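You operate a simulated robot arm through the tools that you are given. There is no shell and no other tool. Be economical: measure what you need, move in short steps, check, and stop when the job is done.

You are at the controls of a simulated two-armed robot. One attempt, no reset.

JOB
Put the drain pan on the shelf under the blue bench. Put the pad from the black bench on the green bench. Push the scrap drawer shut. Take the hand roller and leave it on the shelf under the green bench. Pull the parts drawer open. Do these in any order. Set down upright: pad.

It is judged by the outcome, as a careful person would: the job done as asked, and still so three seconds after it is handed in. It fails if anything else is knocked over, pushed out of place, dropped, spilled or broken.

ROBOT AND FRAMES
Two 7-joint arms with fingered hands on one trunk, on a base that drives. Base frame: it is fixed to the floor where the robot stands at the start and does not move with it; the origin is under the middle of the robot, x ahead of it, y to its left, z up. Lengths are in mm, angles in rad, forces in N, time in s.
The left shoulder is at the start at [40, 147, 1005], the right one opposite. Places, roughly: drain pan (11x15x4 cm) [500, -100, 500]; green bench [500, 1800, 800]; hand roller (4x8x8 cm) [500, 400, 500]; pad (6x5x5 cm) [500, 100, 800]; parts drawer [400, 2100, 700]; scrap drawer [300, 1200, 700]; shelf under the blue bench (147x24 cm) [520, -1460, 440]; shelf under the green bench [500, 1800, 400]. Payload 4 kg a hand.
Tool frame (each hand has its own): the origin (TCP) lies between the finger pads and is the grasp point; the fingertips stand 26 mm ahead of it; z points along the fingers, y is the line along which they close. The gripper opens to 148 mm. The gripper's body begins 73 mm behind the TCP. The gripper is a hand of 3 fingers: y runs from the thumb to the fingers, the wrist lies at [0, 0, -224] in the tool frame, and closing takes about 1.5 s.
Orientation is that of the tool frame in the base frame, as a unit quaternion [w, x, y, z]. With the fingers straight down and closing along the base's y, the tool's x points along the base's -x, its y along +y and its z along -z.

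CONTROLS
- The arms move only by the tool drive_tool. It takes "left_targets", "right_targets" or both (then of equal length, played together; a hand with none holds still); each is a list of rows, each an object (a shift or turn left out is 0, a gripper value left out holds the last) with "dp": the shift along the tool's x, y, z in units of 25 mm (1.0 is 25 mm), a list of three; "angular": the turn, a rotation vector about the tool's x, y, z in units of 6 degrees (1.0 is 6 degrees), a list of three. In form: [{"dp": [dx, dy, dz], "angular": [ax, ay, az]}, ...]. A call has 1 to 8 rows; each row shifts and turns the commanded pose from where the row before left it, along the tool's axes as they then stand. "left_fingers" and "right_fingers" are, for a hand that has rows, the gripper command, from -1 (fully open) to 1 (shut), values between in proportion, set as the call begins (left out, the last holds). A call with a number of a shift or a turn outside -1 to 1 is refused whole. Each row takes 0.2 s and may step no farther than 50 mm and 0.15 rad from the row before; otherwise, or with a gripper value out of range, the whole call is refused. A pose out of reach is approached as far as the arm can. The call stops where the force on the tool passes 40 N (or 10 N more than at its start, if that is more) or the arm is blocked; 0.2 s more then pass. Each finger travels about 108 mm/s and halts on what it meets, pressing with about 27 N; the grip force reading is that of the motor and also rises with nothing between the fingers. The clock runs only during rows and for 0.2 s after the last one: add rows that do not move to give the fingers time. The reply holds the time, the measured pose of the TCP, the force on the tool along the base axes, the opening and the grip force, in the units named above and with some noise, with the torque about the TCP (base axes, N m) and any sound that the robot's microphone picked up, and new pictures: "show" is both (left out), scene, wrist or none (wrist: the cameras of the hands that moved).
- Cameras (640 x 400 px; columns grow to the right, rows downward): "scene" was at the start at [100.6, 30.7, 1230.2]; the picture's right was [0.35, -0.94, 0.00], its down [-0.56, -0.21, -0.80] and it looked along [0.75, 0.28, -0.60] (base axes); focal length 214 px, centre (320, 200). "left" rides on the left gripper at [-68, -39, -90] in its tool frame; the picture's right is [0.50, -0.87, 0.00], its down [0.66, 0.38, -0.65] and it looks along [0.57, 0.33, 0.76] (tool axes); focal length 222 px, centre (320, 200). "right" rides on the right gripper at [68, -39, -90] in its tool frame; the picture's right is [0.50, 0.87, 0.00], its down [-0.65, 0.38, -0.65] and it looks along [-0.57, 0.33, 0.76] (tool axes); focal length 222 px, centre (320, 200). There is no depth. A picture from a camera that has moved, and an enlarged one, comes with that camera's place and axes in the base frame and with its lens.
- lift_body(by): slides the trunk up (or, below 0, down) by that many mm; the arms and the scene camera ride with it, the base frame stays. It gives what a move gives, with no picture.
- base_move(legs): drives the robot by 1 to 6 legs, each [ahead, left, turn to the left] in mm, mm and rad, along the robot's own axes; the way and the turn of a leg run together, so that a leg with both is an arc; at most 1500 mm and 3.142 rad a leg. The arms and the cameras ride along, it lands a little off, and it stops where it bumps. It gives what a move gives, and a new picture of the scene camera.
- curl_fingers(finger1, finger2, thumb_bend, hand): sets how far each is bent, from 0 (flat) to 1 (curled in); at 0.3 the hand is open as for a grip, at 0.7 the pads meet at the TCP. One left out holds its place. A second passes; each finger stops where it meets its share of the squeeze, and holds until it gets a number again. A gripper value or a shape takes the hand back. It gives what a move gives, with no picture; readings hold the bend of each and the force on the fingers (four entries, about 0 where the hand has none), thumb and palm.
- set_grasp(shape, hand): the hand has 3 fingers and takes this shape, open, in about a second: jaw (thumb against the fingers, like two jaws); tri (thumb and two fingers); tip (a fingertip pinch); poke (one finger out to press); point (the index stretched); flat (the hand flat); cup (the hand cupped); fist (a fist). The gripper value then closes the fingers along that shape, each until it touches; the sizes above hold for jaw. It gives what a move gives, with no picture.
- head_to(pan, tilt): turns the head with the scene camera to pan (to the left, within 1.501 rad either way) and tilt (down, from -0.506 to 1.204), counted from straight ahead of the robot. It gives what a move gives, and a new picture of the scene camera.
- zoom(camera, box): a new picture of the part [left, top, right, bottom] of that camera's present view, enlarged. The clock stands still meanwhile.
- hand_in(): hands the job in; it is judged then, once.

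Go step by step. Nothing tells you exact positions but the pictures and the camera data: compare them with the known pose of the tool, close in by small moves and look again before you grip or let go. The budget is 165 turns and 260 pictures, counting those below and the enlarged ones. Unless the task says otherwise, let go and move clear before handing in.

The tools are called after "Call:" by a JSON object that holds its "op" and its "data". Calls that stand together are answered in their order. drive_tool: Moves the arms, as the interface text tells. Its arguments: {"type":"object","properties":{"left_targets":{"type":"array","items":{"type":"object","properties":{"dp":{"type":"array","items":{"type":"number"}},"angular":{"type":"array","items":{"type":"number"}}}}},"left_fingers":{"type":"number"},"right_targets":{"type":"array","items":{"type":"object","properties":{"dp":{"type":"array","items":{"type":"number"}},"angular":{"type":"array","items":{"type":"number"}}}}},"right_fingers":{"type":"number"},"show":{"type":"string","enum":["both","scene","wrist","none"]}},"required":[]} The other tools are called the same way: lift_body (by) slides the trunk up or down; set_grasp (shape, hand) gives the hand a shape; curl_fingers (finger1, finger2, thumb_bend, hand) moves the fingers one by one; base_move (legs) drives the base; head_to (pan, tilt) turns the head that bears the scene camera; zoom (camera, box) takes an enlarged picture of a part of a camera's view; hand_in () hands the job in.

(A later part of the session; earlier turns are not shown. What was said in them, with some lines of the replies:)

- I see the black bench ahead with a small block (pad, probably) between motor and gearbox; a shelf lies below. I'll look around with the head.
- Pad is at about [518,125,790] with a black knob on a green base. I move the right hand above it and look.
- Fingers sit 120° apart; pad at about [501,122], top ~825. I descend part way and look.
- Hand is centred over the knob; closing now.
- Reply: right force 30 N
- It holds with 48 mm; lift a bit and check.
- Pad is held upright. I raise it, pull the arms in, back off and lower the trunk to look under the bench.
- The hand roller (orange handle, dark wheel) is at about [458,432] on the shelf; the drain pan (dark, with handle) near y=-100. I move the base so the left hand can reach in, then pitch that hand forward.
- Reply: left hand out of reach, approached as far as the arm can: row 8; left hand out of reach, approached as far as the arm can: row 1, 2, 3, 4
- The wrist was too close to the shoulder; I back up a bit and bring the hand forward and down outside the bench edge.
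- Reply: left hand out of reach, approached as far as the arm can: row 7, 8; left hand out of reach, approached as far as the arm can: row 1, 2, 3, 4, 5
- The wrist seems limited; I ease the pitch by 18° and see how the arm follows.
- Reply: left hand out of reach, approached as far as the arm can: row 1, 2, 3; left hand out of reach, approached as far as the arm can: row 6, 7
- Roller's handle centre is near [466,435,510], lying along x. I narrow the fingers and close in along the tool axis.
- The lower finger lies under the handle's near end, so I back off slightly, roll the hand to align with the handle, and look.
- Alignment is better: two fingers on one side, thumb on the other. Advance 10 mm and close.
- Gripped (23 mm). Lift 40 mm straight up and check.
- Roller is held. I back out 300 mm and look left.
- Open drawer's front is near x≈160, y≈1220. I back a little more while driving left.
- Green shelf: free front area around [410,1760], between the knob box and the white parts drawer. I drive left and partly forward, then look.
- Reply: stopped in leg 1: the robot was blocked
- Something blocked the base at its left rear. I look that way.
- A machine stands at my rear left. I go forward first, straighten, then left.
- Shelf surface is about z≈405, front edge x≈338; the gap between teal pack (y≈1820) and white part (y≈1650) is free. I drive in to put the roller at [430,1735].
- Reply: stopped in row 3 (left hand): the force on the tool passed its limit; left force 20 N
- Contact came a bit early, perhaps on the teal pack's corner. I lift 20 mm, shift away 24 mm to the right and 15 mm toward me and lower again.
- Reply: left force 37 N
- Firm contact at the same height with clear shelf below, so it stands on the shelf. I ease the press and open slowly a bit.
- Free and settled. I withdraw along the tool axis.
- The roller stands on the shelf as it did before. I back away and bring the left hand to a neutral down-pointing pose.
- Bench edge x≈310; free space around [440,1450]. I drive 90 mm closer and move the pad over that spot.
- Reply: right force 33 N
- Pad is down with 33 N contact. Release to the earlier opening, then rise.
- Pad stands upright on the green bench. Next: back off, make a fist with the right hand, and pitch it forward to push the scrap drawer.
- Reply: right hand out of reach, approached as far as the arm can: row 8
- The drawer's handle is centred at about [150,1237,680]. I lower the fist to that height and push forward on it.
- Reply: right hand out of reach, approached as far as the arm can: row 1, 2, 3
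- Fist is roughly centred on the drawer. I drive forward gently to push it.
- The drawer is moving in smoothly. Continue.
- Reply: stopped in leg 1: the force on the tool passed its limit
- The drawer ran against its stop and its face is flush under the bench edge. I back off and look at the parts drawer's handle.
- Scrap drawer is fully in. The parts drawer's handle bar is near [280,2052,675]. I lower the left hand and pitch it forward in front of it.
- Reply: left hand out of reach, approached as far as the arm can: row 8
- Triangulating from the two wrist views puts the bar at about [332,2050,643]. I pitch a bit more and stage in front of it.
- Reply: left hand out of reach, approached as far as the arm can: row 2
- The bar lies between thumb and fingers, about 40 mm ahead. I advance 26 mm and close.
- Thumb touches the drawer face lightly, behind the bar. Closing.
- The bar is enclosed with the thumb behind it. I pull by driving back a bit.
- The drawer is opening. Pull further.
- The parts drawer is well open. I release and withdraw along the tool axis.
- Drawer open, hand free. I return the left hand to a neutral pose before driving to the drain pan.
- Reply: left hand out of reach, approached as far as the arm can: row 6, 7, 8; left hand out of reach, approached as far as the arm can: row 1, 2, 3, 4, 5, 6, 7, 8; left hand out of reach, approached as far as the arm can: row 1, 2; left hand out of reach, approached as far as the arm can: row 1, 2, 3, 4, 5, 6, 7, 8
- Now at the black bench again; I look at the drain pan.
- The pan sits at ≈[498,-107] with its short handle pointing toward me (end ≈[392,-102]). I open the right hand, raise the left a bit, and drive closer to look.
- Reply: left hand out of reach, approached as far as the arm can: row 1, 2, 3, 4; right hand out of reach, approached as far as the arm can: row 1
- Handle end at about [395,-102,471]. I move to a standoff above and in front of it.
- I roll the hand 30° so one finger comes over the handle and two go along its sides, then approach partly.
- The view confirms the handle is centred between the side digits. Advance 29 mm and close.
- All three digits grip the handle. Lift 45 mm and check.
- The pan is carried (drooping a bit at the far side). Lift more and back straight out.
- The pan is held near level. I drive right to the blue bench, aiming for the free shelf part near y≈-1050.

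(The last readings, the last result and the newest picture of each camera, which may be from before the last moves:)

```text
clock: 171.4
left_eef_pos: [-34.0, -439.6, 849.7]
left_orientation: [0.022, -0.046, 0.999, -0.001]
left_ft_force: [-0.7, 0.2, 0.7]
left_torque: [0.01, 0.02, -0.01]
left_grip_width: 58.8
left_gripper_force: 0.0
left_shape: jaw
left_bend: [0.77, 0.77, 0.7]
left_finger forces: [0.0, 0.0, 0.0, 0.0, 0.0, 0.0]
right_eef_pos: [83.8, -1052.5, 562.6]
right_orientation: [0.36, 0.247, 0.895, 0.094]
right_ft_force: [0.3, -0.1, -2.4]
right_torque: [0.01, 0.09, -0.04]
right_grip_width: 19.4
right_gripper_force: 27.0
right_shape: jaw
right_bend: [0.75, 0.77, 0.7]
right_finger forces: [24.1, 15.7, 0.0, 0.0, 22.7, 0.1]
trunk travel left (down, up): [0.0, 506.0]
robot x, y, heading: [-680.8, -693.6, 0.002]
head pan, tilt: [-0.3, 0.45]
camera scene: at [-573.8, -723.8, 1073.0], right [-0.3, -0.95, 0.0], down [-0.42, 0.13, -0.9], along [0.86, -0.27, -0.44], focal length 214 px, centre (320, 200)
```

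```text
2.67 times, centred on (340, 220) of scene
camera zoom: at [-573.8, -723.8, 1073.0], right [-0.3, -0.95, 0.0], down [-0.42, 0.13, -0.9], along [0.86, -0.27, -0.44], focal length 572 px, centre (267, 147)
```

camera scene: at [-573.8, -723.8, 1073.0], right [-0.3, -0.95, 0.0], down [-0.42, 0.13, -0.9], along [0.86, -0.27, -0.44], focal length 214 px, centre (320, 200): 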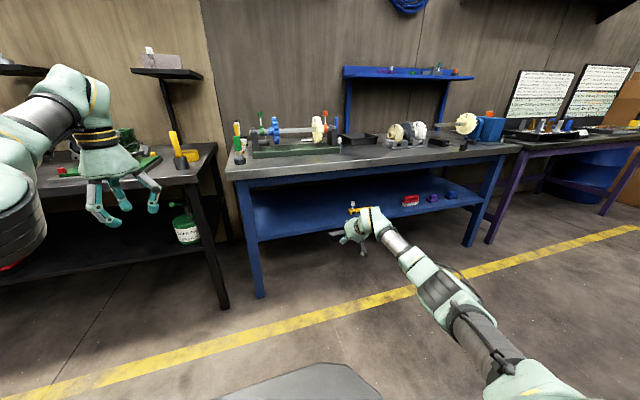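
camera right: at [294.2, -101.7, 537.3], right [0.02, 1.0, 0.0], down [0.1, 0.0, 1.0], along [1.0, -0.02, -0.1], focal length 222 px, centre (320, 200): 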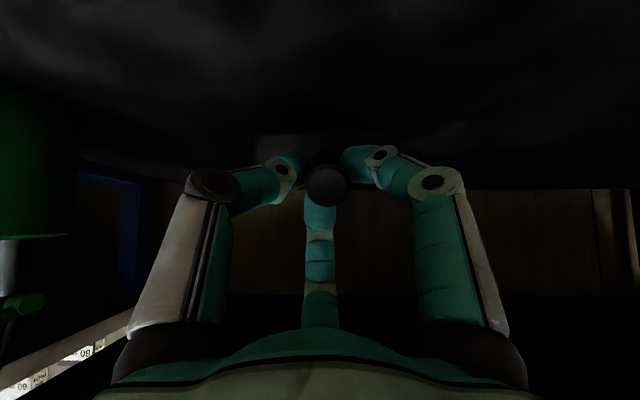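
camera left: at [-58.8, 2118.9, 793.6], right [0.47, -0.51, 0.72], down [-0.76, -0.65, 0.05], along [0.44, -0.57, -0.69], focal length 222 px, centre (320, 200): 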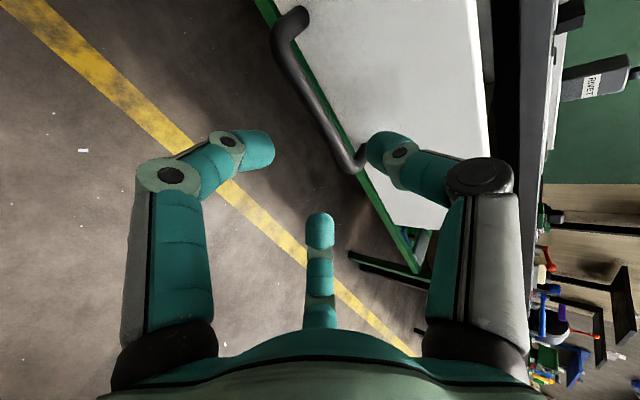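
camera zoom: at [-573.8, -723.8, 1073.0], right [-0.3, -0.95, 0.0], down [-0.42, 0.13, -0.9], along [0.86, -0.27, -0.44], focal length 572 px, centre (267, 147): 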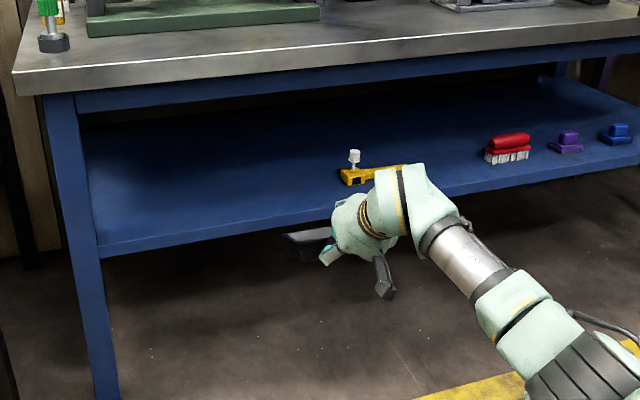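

Shelf front edge x≈355, free between y≈-700 and -1225; the bench top overhangs more here so I lower the hand first, then drive in at y≈-1000.

Call:
{"op": "drive_tool", "data": {"right_targets": [{"dp": [0.6, -0.346, 0.72]}, {"dp": [0.42, -0.24, 0.5]}, {}], "show": "none"}}

Call:
{"op": "base_move", "data": {"legs": [[0, 50, 0], [220, 0, 0]]}}

Call:
{"op": "head_to", "data": {"pan": -0.45, "tilt": 0.5}}

Call:
{"op": "zoom", "data": {"camera": "right", "box": [0, 0, 640, 400]}}

```text
clock: 172.2
left_eef_pos: [-34.2, -440.9, 849.7]
left_orientation: [0.021, -0.047, 0.999, -0.001]
left_ft_force: [0.7, 0.3, 0.2]
left_torque: [0.01, 0.01, -0.03]
left_grip_width: 59.1
left_gripper_force: 0.0
left_shape: jaw
left_bend: [0.77, 0.77, 0.7]
left_finger forces: [0.1, 0.0, 0.0, 0.0, 0.0, 0.1]
right_eef_pos: [85.0, -1051.2, 521.6]
right_orientation: [0.36, 0.246, 0.895, 0.094]
right_ft_force: [0.0, 0.2, -1.9]
right_torque: [-0.01, 0.1, 0.01]
right_grip_width: 19.3
right_gripper_force: 27.0
right_shape: jaw
right_bend: [0.75, 0.77, 0.7]
right_finger forces: [23.9, 15.8, 0.1, 0.0, 22.7, 0.0]
trunk travel left (down, up): [0.0, 506.0]
robot x, y, heading: [-681.0, -698.6, -0.003]
head pan, tilt: [-0.3, 0.45]
```

```text
clock: 174.5
left_eef_pos: [187.4, -388.9, 849.6]
left_orientation: [0.02, -0.047, 0.999, -0.001]
left_ft_force: [0.0, -0.4, -0.6]
left_torque: [-0.03, 0.04, 0.01]
left_grip_width: 58.9
left_gripper_force: 0.1
left_shape: jaw
left_bend: [0.77, 0.77, 0.7]
left_finger forces: [0.0, 0.0, 0.0, 0.0, 0.0, 0.0]
right_eef_pos: [305.8, -1001.2, 519.8]
right_orientation: [0.36, 0.246, 0.895, 0.095]
right_ft_force: [0.2, 0.6, -0.9]
right_torque: [-0.03, 0.05, -0.01]
right_grip_width: 19.3
right_gripper_force: 27.1
right_shape: jaw
right_bend: [0.75, 0.77, 0.7]
right_finger forces: [24.1, 15.7, 0.0, 0.1, 22.7, 0.0]
trunk travel left (down, up): [0.0, 506.0]
robot x, y, heading: [-461.1, -646.8, 0.0]
head pan, tilt: [-0.3, 0.45]
camera scene: at [-352.7, -673.1, 1072.9], right [-0.3, -0.96, 0.0], down [-0.42, 0.13, -0.9], along [0.86, -0.27, -0.44], focal length 214 px, centre (320, 200)
```

scene: 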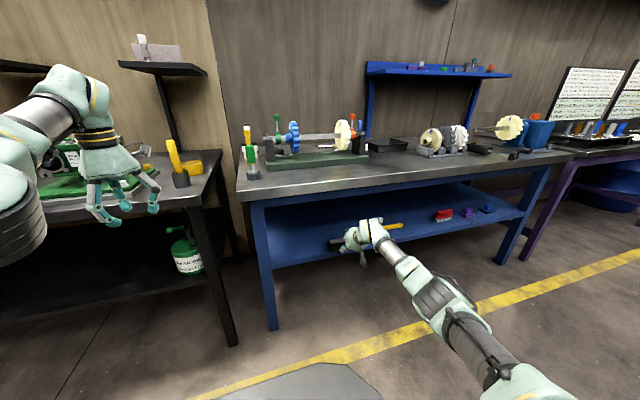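

```text
clock: 175.2
left_eef_pos: [185.5, -388.1, 849.4]
left_orientation: [0.022, -0.048, 0.999, -0.002]
left_ft_force: [-0.4, 1.4, 0.1]
left_torque: [0.03, 0.03, 0.03]
left_grip_width: 59.2
left_gripper_force: 0.0
left_shape: jaw
left_bend: [0.77, 0.77, 0.7]
left_finger forces: [0.1, 0.1, 0.0, 0.1, 0.1, 0.0]
right_eef_pos: [304.7, -1002.4, 520.6]
right_orientation: [0.359, 0.246, 0.895, 0.095]
right_ft_force: [-0.5, -0.1, -1.9]
right_torque: [-0.03, 0.08, 0.01]
right_grip_width: 19.1
right_gripper_force: 26.9
right_shape: jaw
right_bend: [0.75, 0.77, 0.7]
right_finger forces: [24.0, 15.8, 0.1, 0.0, 22.8, 0.0]
trunk travel left (down, up): [0.0, 506.0]
robot x, y, heading: [-459.9, -648.9, -0.003]
head pan, tilt: [-0.45, 0.499]
camera scene: at [-359.5, -685.4, 1068.6], right [-0.43, -0.9, 0.0], down [-0.43, 0.21, -0.88], along [0.79, -0.38, -0.48], focal length 214 px, centre (320, 200)
```

scene: 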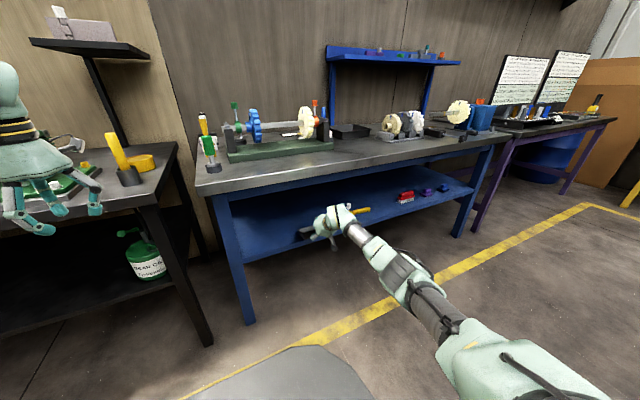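

```text
1.00 times, centred on (320, 200) of right
camera zoom: at [185.7, -998.4, 532.0], right [0.01, 1.0, 0.0], down [0.1, 0.0, 1.0], along [1.0, -0.01, -0.1], focal length 222 px, centre (320, 200)
```

zoom: 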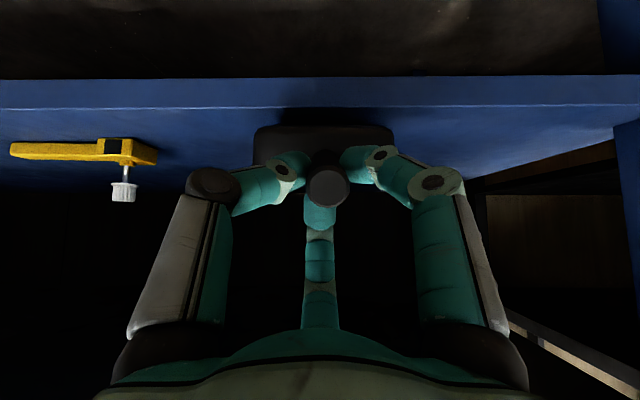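

Clear ahead. Drive in 102 mm more.

Call:
{"op": "base_move", "data": {"legs": [[102, 0, 0]]}}

Call:
{"op": "zoom", "data": {"camera": "scene", "box": [230, 160, 390, 270]}}

Call:
{"op": "zoom", "data": {"camera": "right", "box": [0, 0, 640, 400]}}

```text
clock: 176.3
left_eef_pos: [290.1, -388.7, 849.2]
left_orientation: [0.02, -0.046, 0.999, -0.002]
left_ft_force: [0.0, 0.3, -0.3]
left_torque: [0.0, 0.04, 0.0]
left_grip_width: 59.1
left_gripper_force: 0.1
left_shape: jaw
left_bend: [0.77, 0.77, 0.7]
left_finger forces: [0.0, 0.0, 0.0, 0.0, 0.0, 0.1]
right_eef_pos: [407.3, -1001.8, 519.8]
right_orientation: [0.358, 0.246, 0.895, 0.095]
right_ft_force: [0.4, -0.2, -1.3]
right_torque: [-0.01, 0.1, 0.01]
right_grip_width: 19.5
right_gripper_force: 26.8
right_shape: jaw
right_bend: [0.75, 0.77, 0.7]
right_finger forces: [24.1, 15.8, 0.1, 0.0, 22.7, 0.1]
trunk travel left (down, up): [0.0, 506.0]
robot x, y, heading: [-358.5, -644.0, 0.002]
head pan, tilt: [-0.45, 0.499]
camera scene: at [-255.9, -685.5, 1068.4], right [-0.44, -0.9, 0.0], down [-0.43, 0.21, -0.88], along [0.79, -0.38, -0.48], focal length 214 px, centre (320, 200)
```

scene: 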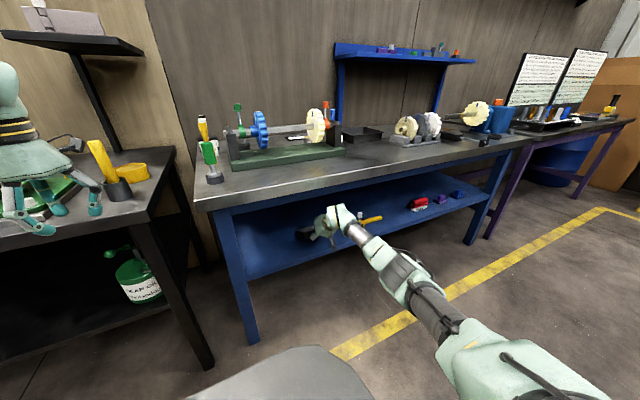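

```text
3.64 times, centred on (310, 215) of scene
camera zoom: at [-255.9, -685.5, 1068.4], right [-0.44, -0.9, 0.0], down [-0.43, 0.21, -0.88], along [0.79, -0.38, -0.48], focal length 780 px, centre (356, 146)
```

zoom: 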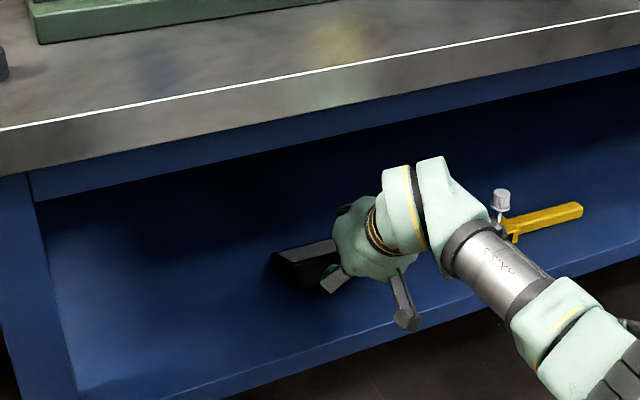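

```text
1.00 times, centred on (320, 200) of right
camera zoom: at [288.6, -998.6, 531.1], right [0.01, 1.0, 0.0], down [0.1, 0.0, 1.0], along [1.0, -0.01, -0.1], focal length 222 px, centre (320, 200)
```

zoom: 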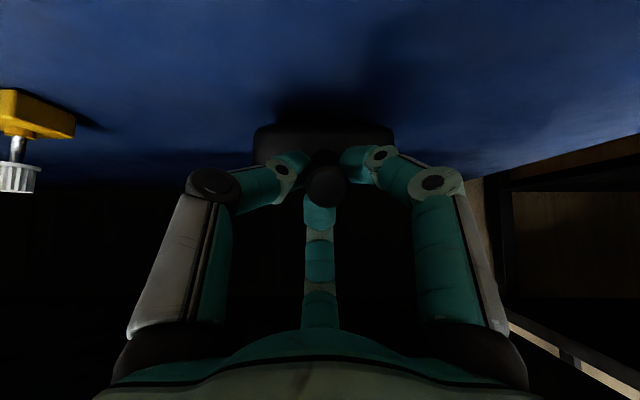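

Lower the pan in small steps to the shelf.

Call:
{"op": "drive_tool", "data": {"right_targets": [{"dp": [0.3, -0.17, 0.36]}, {"dp": [0.2, -0.115, 0.24]}, {"dp": [0.14, -0.08, 0.17]}, {"dp": [0.1, -0.06, 0.12]}, {}], "show": "none"}}

Call:
{"op": "drive_tool", "data": {"right_targets": [{"dp": [0.05, -0.03, 0.06]}, {}], "show": "wrist"}}

```text
clock: 177.5
left_eef_pos: [287.8, -389.0, 850.2]
left_orientation: [0.02, -0.046, 0.999, -0.002]
left_ft_force: [-0.5, 0.2, 0.1]
left_torque: [-0.01, -0.01, 0.0]
left_grip_width: 59.4
left_gripper_force: 0.0
left_shape: jaw
left_bend: [0.77, 0.77, 0.7]
left_finger forces: [0.1, 0.1, 0.0, 0.0, 0.1, 0.0]
right_eef_pos: [406.2, -1002.4, 491.1]
right_orientation: [0.36, 0.246, 0.895, 0.094]
right_ft_force: [-2.1, 0.0, 4.8]
right_torque: [0.04, -0.53, -0.04]
right_grip_width: 20.8
right_gripper_force: 27.2
right_shape: jaw
right_bend: [0.74, 0.8, 0.7]
right_finger forces: [24.2, 34.9, 0.1, 0.1, 20.9, 0.0]
trunk travel left (down, up): [0.0, 506.0]
robot x, y, heading: [-360.6, -646.1, -0.005]
head pan, tilt: [-0.45, 0.499]
```

```text
clock: 178.1
left_eef_pos: [286.7, -388.9, 851.7]
left_orientation: [0.021, -0.047, 0.999, -0.002]
left_ft_force: [0.2, -0.4, -0.1]
left_torque: [-0.01, 0.0, 0.01]
left_grip_width: 59.1
left_gripper_force: 0.0
left_shape: jaw
left_bend: [0.77, 0.77, 0.7]
left_finger forces: [0.1, 0.1, 0.1, 0.0, 0.1, 0.1]
right_eef_pos: [406.3, -1001.7, 489.1]
right_orientation: [0.361, 0.247, 0.895, 0.093]
right_ft_force: [-2.3, -0.7, 4.1]
right_torque: [0.03, -0.49, -0.03]
right_grip_width: 20.2
right_gripper_force: 27.1
right_shape: jaw
right_bend: [0.74, 0.8, 0.7]
right_finger forces: [24.3, 34.6, 0.0, 0.0, 20.6, 0.0]
trunk travel left (down, up): [0.0, 506.0]
robot x, y, heading: [-360.0, -645.5, 0.001]
head pan, tilt: [-0.45, 0.499]
camera right: at [287.7, -998.6, 499.9], right [0.01, 1.0, 0.0], down [0.09, 0.0, 1.0], along [1.0, -0.01, -0.09], focal length 222 px, centre (320, 200)
```

right: 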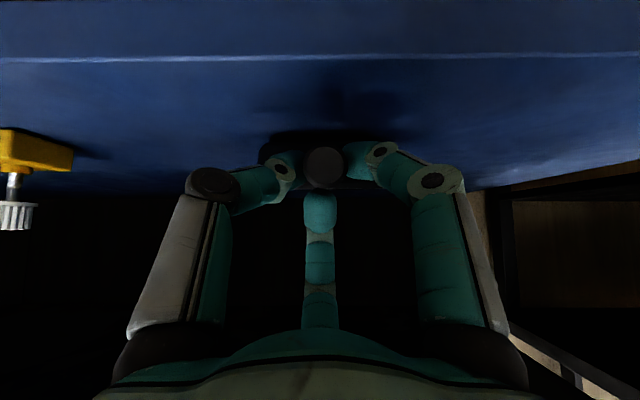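

Call:
{"op": "drive_tool", "data": {"right_targets": [{"dp": [0.07, -0.04, 0.085]}, {"dp": [0.05, -0.03, 0.06]}, {"dp": [0.04, -0.02, 0.05]}, {}], "show": "wrist"}}

Call:
{"op": "zoom", "data": {"camera": "scene", "box": [270, 190, 370, 260]}}

```text
clock: 179.1
left_eef_pos: [288.5, -388.6, 850.8]
left_orientation: [0.021, -0.047, 0.999, -0.002]
left_ft_force: [0.4, 0.7, -0.5]
left_torque: [0.01, 0.01, 0.02]
left_grip_width: 59.1
left_gripper_force: 0.1
left_shape: jaw
left_bend: [0.77, 0.77, 0.7]
left_finger forces: [0.0, 0.0, 0.0, 0.1, 0.1, 0.0]
right_eef_pos: [406.8, -1000.6, 481.3]
right_orientation: [0.36, 0.246, 0.895, 0.094]
right_ft_force: [-1.1, -0.1, 3.9]
right_torque: [0.02, -0.47, -0.04]
right_grip_width: 20.4
right_gripper_force: 26.7
right_shape: jaw
right_bend: [0.74, 0.81, 0.7]
right_finger forces: [24.2, 33.1, 0.1, 0.0, 19.9, 0.0]
trunk travel left (down, up): [0.0, 506.0]
robot x, y, heading: [-357.1, -648.1, 0.004]
head pan, tilt: [-0.45, 0.499]
camera right: at [287.6, -998.4, 493.0], right [0.01, 1.0, 0.0], down [0.09, 0.0, 1.0], along [1.0, -0.01, -0.09], focal length 222 px, centre (320, 200)
```

right: 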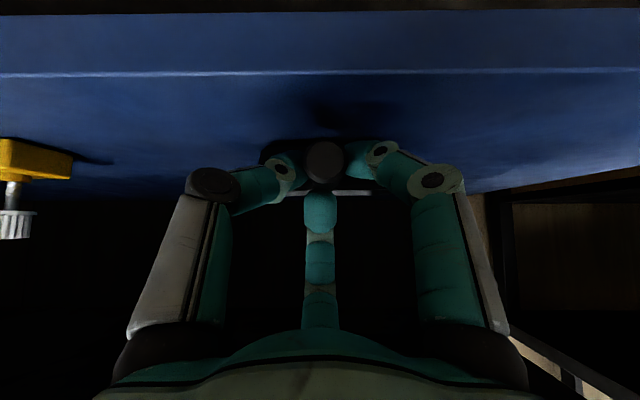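

```text
5.71 times, centred on (320, 225) of scene
camera zoom: at [-258.0, -685.2, 1068.7], right [-0.44, -0.9, 0.0], down [-0.43, 0.21, -0.88], along [0.79, -0.38, -0.48], focal length 1226 px, centre (320, 57)
```

zoom: 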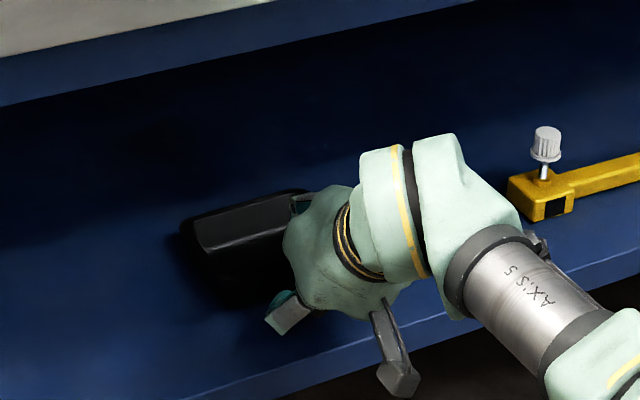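

Call:
{"op": "drive_tool", "data": {"right_targets": [{"dp": [0.05, -0.03, 0.06]}, {"dp": [0.04, -0.023, 0.05]}, {"dp": [0.04, -0.023, 0.05]}, {}], "show": "wrist"}}

```text
clock: 180.1
left_eef_pos: [287.9, -389.3, 851.8]
left_orientation: [0.021, -0.047, 0.999, -0.002]
left_ft_force: [-0.4, 0.0, 0.5]
left_torque: [0.01, 0.01, 0.01]
left_grip_width: 58.8
left_gripper_force: 0.0
left_shape: jaw
left_bend: [0.77, 0.77, 0.7]
left_finger forces: [0.0, 0.0, 0.1, 0.0, 0.0, 0.0]
right_eef_pos: [406.6, -1001.5, 476.6]
right_orientation: [0.36, 0.246, 0.895, 0.095]
right_ft_force: [-1.5, -1.2, 4.9]
right_torque: [0.03, -0.39, -0.05]
right_grip_width: 20.7
right_gripper_force: 26.7
right_shape: jaw
right_bend: [0.74, 0.81, 0.7]
right_finger forces: [23.9, 31.0, 0.0, 0.1, 19.8, 0.0]
trunk travel left (down, up): [0.0, 506.0]
robot x, y, heading: [-358.0, -646.6, -0.001]
head pan, tilt: [-0.45, 0.499]
camera right: at [287.8, -998.5, 487.6], right [0.01, 1.0, 0.0], down [0.09, 0.0, 1.0], along [1.0, -0.01, -0.09], focal length 222 px, centre (320, 200)
```

right: 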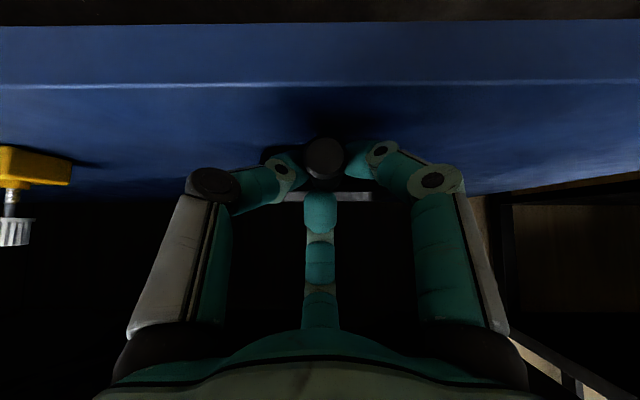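

Call:
{"op": "drive_tool", "data": {"right_targets": [{"dp": [0.05, -0.03, 0.06]}, {"dp": [0.05, -0.03, 0.06]}, {"dp": [0.05, -0.03, 0.06]}, {}], "show": "wrist"}}

```text
clock: 181.1
left_eef_pos: [286.8, -388.1, 851.1]
left_orientation: [0.022, -0.047, 0.999, 0.0]
left_ft_force: [0.7, -0.5, 0.1]
left_torque: [0.01, 0.0, -0.03]
left_grip_width: 59.0
left_gripper_force: 0.1
left_shape: jaw
left_bend: [0.77, 0.77, 0.7]
left_finger forces: [0.0, 0.1, 0.0, 0.0, 0.0, 0.0]
right_eef_pos: [407.2, -1001.3, 474.6]
right_orientation: [0.364, 0.245, 0.894, 0.095]
right_ft_force: [-2.3, -0.9, 17.8]
right_torque: [0.06, -0.58, -0.02]
right_grip_width: 20.7
right_gripper_force: 27.2
right_shape: jaw
right_bend: [0.74, 0.81, 0.7]
right_finger forces: [23.9, 40.4, 0.0, 0.1, 20.6, 0.1]
trunk travel left (down, up): [0.0, 506.0]
robot x, y, heading: [-361.0, -648.0, -0.001]
head pan, tilt: [-0.45, 0.499]
camera right: at [288.1, -998.9, 484.9], right [0.01, 1.0, 0.0], down [0.09, 0.0, 1.0], along [1.0, -0.01, -0.09], focal length 222 px, centre (320, 200)
```

right: 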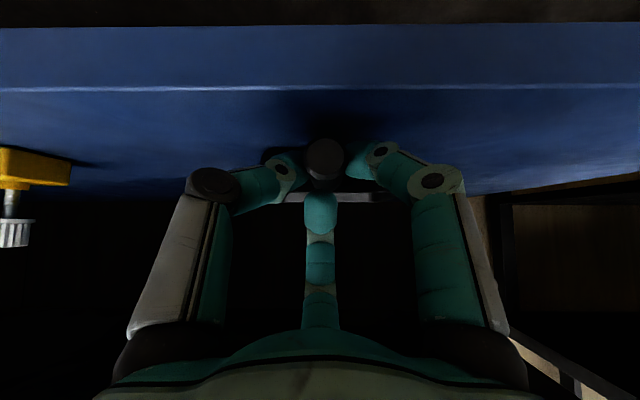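

Force jumped to 18 N: the pan sits flat. Release partially.

Call:
{"op": "drive_tool", "data": {"right_targets": [{"dp": [-0.04, 0.02, -0.05]}, {}, {}, {}], "right_fingers": 0.1, "show": "wrist"}}

Call:
{"op": "drive_tool", "data": {"right_targets": [{"dp": [0, 0, -0.5]}, {"dp": [0, 0, -0.8]}, {"dp": [0, 0, -0.8]}, {}], "show": "wrist"}}

Call:
{"op": "zoom", "data": {"camera": "scene", "box": [270, 190, 370, 260]}}

```text
clock: 182.1
left_eef_pos: [287.2, -390.2, 850.5]
left_orientation: [0.021, -0.047, 0.999, -0.002]
left_ft_force: [-0.2, -0.7, 0.2]
left_torque: [0.04, 0.03, -0.01]
left_grip_width: 59.0
left_gripper_force: 0.0
left_shape: jaw
left_bend: [0.77, 0.77, 0.7]
left_finger forces: [0.0, 0.0, 0.0, 0.0, 0.0, 0.1]
right_eef_pos: [405.4, -1001.0, 471.3]
right_orientation: [0.36, 0.247, 0.895, 0.094]
right_ft_force: [-0.2, 0.7, 0.0]
right_torque: [-0.02, -0.01, 0.02]
right_grip_width: 66.0
right_gripper_force: 0.0
right_shape: jaw
right_bend: [0.39, 0.39, 0.7]
right_finger forces: [0.1, 0.0, 0.1, 0.0, 0.0, 0.1]
trunk travel left (down, up): [0.0, 506.0]
robot x, y, heading: [-355.9, -646.6, 0.001]
head pan, tilt: [-0.45, 0.499]
camera right: at [287.6, -999.2, 482.3], right [0.01, 1.0, 0.0], down [0.1, 0.0, 1.0], along [1.0, -0.01, -0.1], focal length 222 px, centre (320, 200)
```

right: 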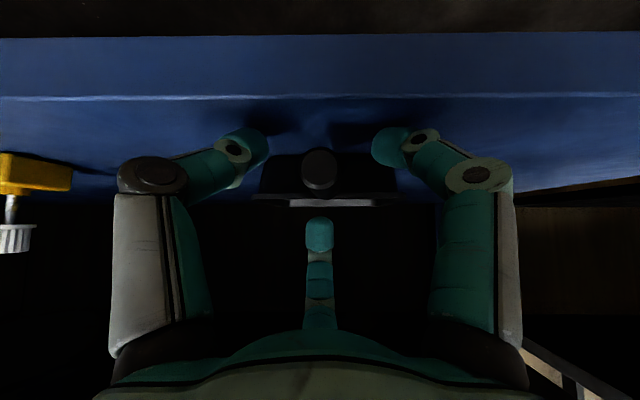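

```text
clock: 183.1
left_eef_pos: [288.3, -389.3, 849.2]
left_orientation: [0.021, -0.046, 0.999, -0.001]
left_ft_force: [-0.3, -0.7, -0.8]
left_torque: [-0.01, 0.03, 0.0]
left_grip_width: 58.8
left_gripper_force: 0.0
left_shape: jaw
left_bend: [0.77, 0.77, 0.7]
left_finger forces: [0.1, 0.1, 0.0, 0.0, 0.1, 0.0]
right_eef_pos: [369.4, -1001.5, 508.9]
right_orientation: [0.359, 0.247, 0.895, 0.094]
right_ft_force: [0.6, -0.2, 0.5]
right_torque: [0.01, 0.01, -0.01]
right_grip_width: 66.4
right_gripper_force: 0.0
right_shape: jaw
right_bend: [0.39, 0.39, 0.7]
right_finger forces: [0.0, 0.1, 0.1, 0.0, 0.1, 0.0]
trunk travel left (down, up): [0.0, 506.0]
robot x, y, heading: [-358.9, -642.8, 0.003]
head pan, tilt: [-0.45, 0.499]
camera right: at [250.9, -998.7, 520.4], right [0.01, 1.0, 0.0], down [0.1, 0.0, 1.0], along [1.0, -0.01, -0.1], focal length 222 px, centre (320, 200)
```

right: 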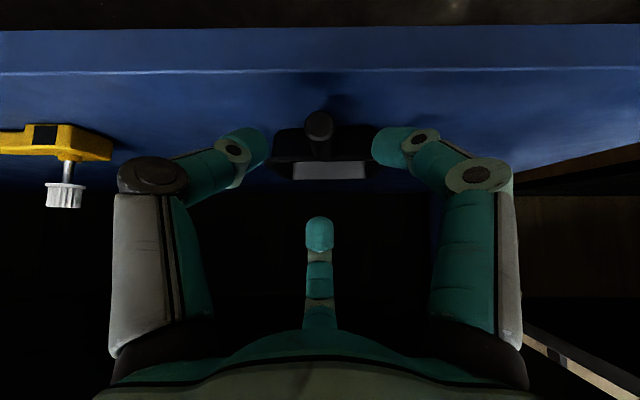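

```text
5.71 times, centred on (320, 225) of scene
camera zoom: at [-257.2, -685.4, 1068.6], right [-0.44, -0.9, 0.0], down [-0.43, 0.21, -0.88], along [0.79, -0.38, -0.48], focal length 1226 px, centre (320, 57)
```

zoom: 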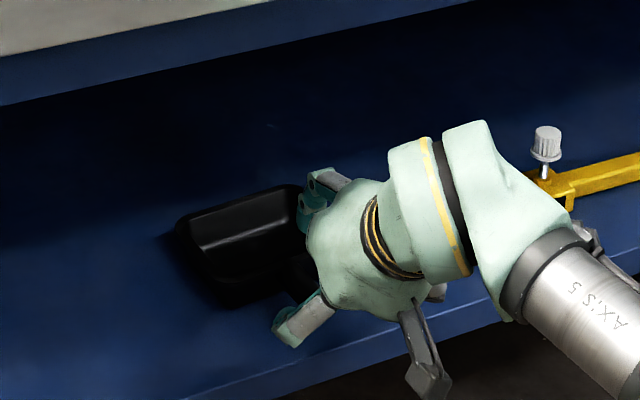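

Pan stands flat on the blue shelf. I back away and take a final look at the pan and the other benches.

Call:
{"op": "base_move", "data": {"legs": [[-300, 0, 0]]}}

Call:
{"op": "zoom", "data": {"camera": "scene", "box": [220, 150, 420, 270]}}

Call:
{"op": "head_to", "data": {"pan": 0.9, "tilt": 0.3}}

```text
clock: 185.2
left_eef_pos: [-15.0, -388.3, 850.4]
left_orientation: [0.021, -0.047, 0.999, -0.002]
left_ft_force: [0.7, -0.5, -0.5]
left_torque: [0.0, -0.04, -0.01]
left_grip_width: 59.0
left_gripper_force: 0.1
left_shape: jaw
left_bend: [0.77, 0.77, 0.7]
left_finger forces: [0.0, 0.0, 0.1, 0.0, 0.0, 0.0]
right_eef_pos: [68.4, -1000.2, 509.3]
right_orientation: [0.36, 0.245, 0.895, 0.095]
right_ft_force: [0.0, 0.2, -0.7]
right_torque: [0.04, 0.02, 0.03]
right_grip_width: 66.5
right_gripper_force: 0.1
right_shape: jaw
right_bend: [0.39, 0.39, 0.7]
right_finger forces: [0.0, 0.1, 0.0, 0.1, 0.1, 0.0]
trunk travel left (down, up): [0.0, 506.0]
robot x, y, heading: [-661.2, -642.3, 0.005]
head pan, tilt: [-0.45, 0.499]
camera scene: at [-560.6, -685.4, 1068.7], right [-0.43, -0.9, 0.0], down [-0.43, 0.21, -0.88], along [0.79, -0.38, -0.48], focal length 214 px, centre (320, 200)
```

scene: 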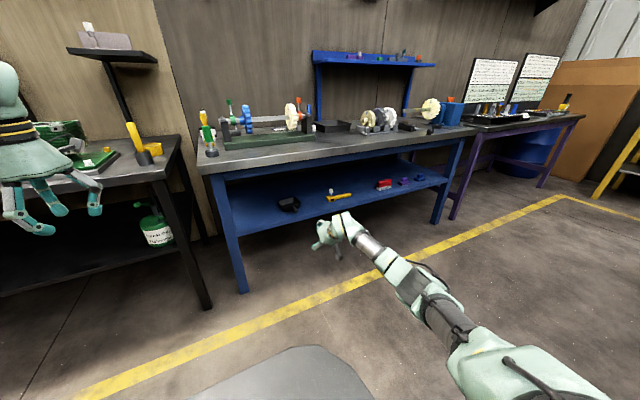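

```text
3.20 times, centred on (320, 210) of scene
camera zoom: at [-560.6, -685.4, 1068.7], right [-0.43, -0.9, 0.0], down [-0.43, 0.21, -0.88], along [0.79, -0.38, -0.48], focal length 686 px, centre (320, 168)
```

zoom: 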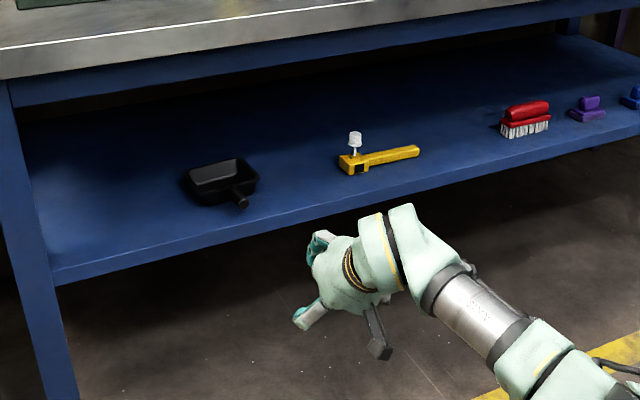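

```text
clock: 186.7
left_eef_pos: [-14.2, -388.4, 850.4]
left_orientation: [0.021, -0.047, 0.999, -0.001]
left_ft_force: [0.3, 0.4, 0.2]
left_torque: [0.01, 0.01, 0.0]
left_grip_width: 59.2
left_gripper_force: 0.1
left_shape: jaw
left_bend: [0.77, 0.77, 0.7]
left_finger forces: [0.0, 0.0, 0.1, 0.0, 0.0, 0.0]
right_eef_pos: [69.9, -1000.6, 509.9]
right_orientation: [0.36, 0.245, 0.895, 0.095]
right_ft_force: [-0.4, -0.3, -0.4]
right_torque: [0.01, 0.01, -0.02]
right_grip_width: 66.0
right_gripper_force: 0.1
right_shape: jaw
right_bend: [0.39, 0.39, 0.7]
right_finger forces: [0.0, 0.1, 0.1, 0.0, 0.1, 0.0]
trunk travel left (down, up): [0.0, 506.0]
robot x, y, heading: [-661.4, -645.1, 0.001]
head pan, tilt: [0.901, 0.3]
camera scene: at [-583.9, -572.7, 1087.0], right [0.78, -0.62, 0.0], down [-0.18, -0.23, -0.96], along [0.59, 0.75, -0.3], focal length 214 px, centre (320, 200)
```

scene: 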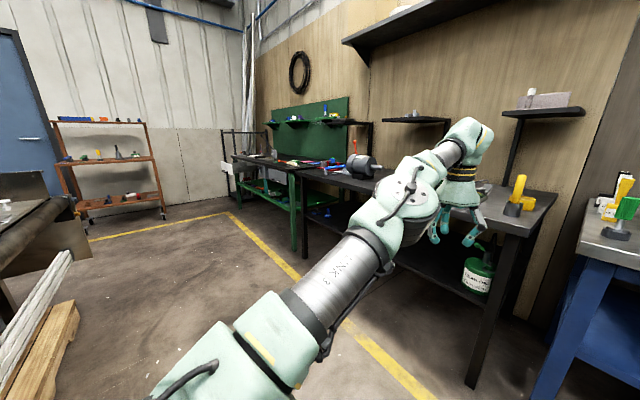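

All five parts look done: the pan is flat on the blue shelf, the parts drawer is still open, and both hands are clear of everything. Handing in now.

Call:
{"op": "hand_in", "data": {}}

```text
The job is handed in.
```

I've handed the job in, and by the pictures all five parts look done:
- **Drain pan:** it sits flat on the shelf under the blue bench.
- **Pad:** it stands upright on the green bench.
- **Scrap drawer:** it is pushed in against its stop.
- **Hand roller:** it stands on the shelf under the green bench.
- **Parts drawer:** it is pulled open about 230 mm.

While driving to the green bench, the base bumped a machine standing behind it to the left. I saw nothing moved there, but I did not check it closely.
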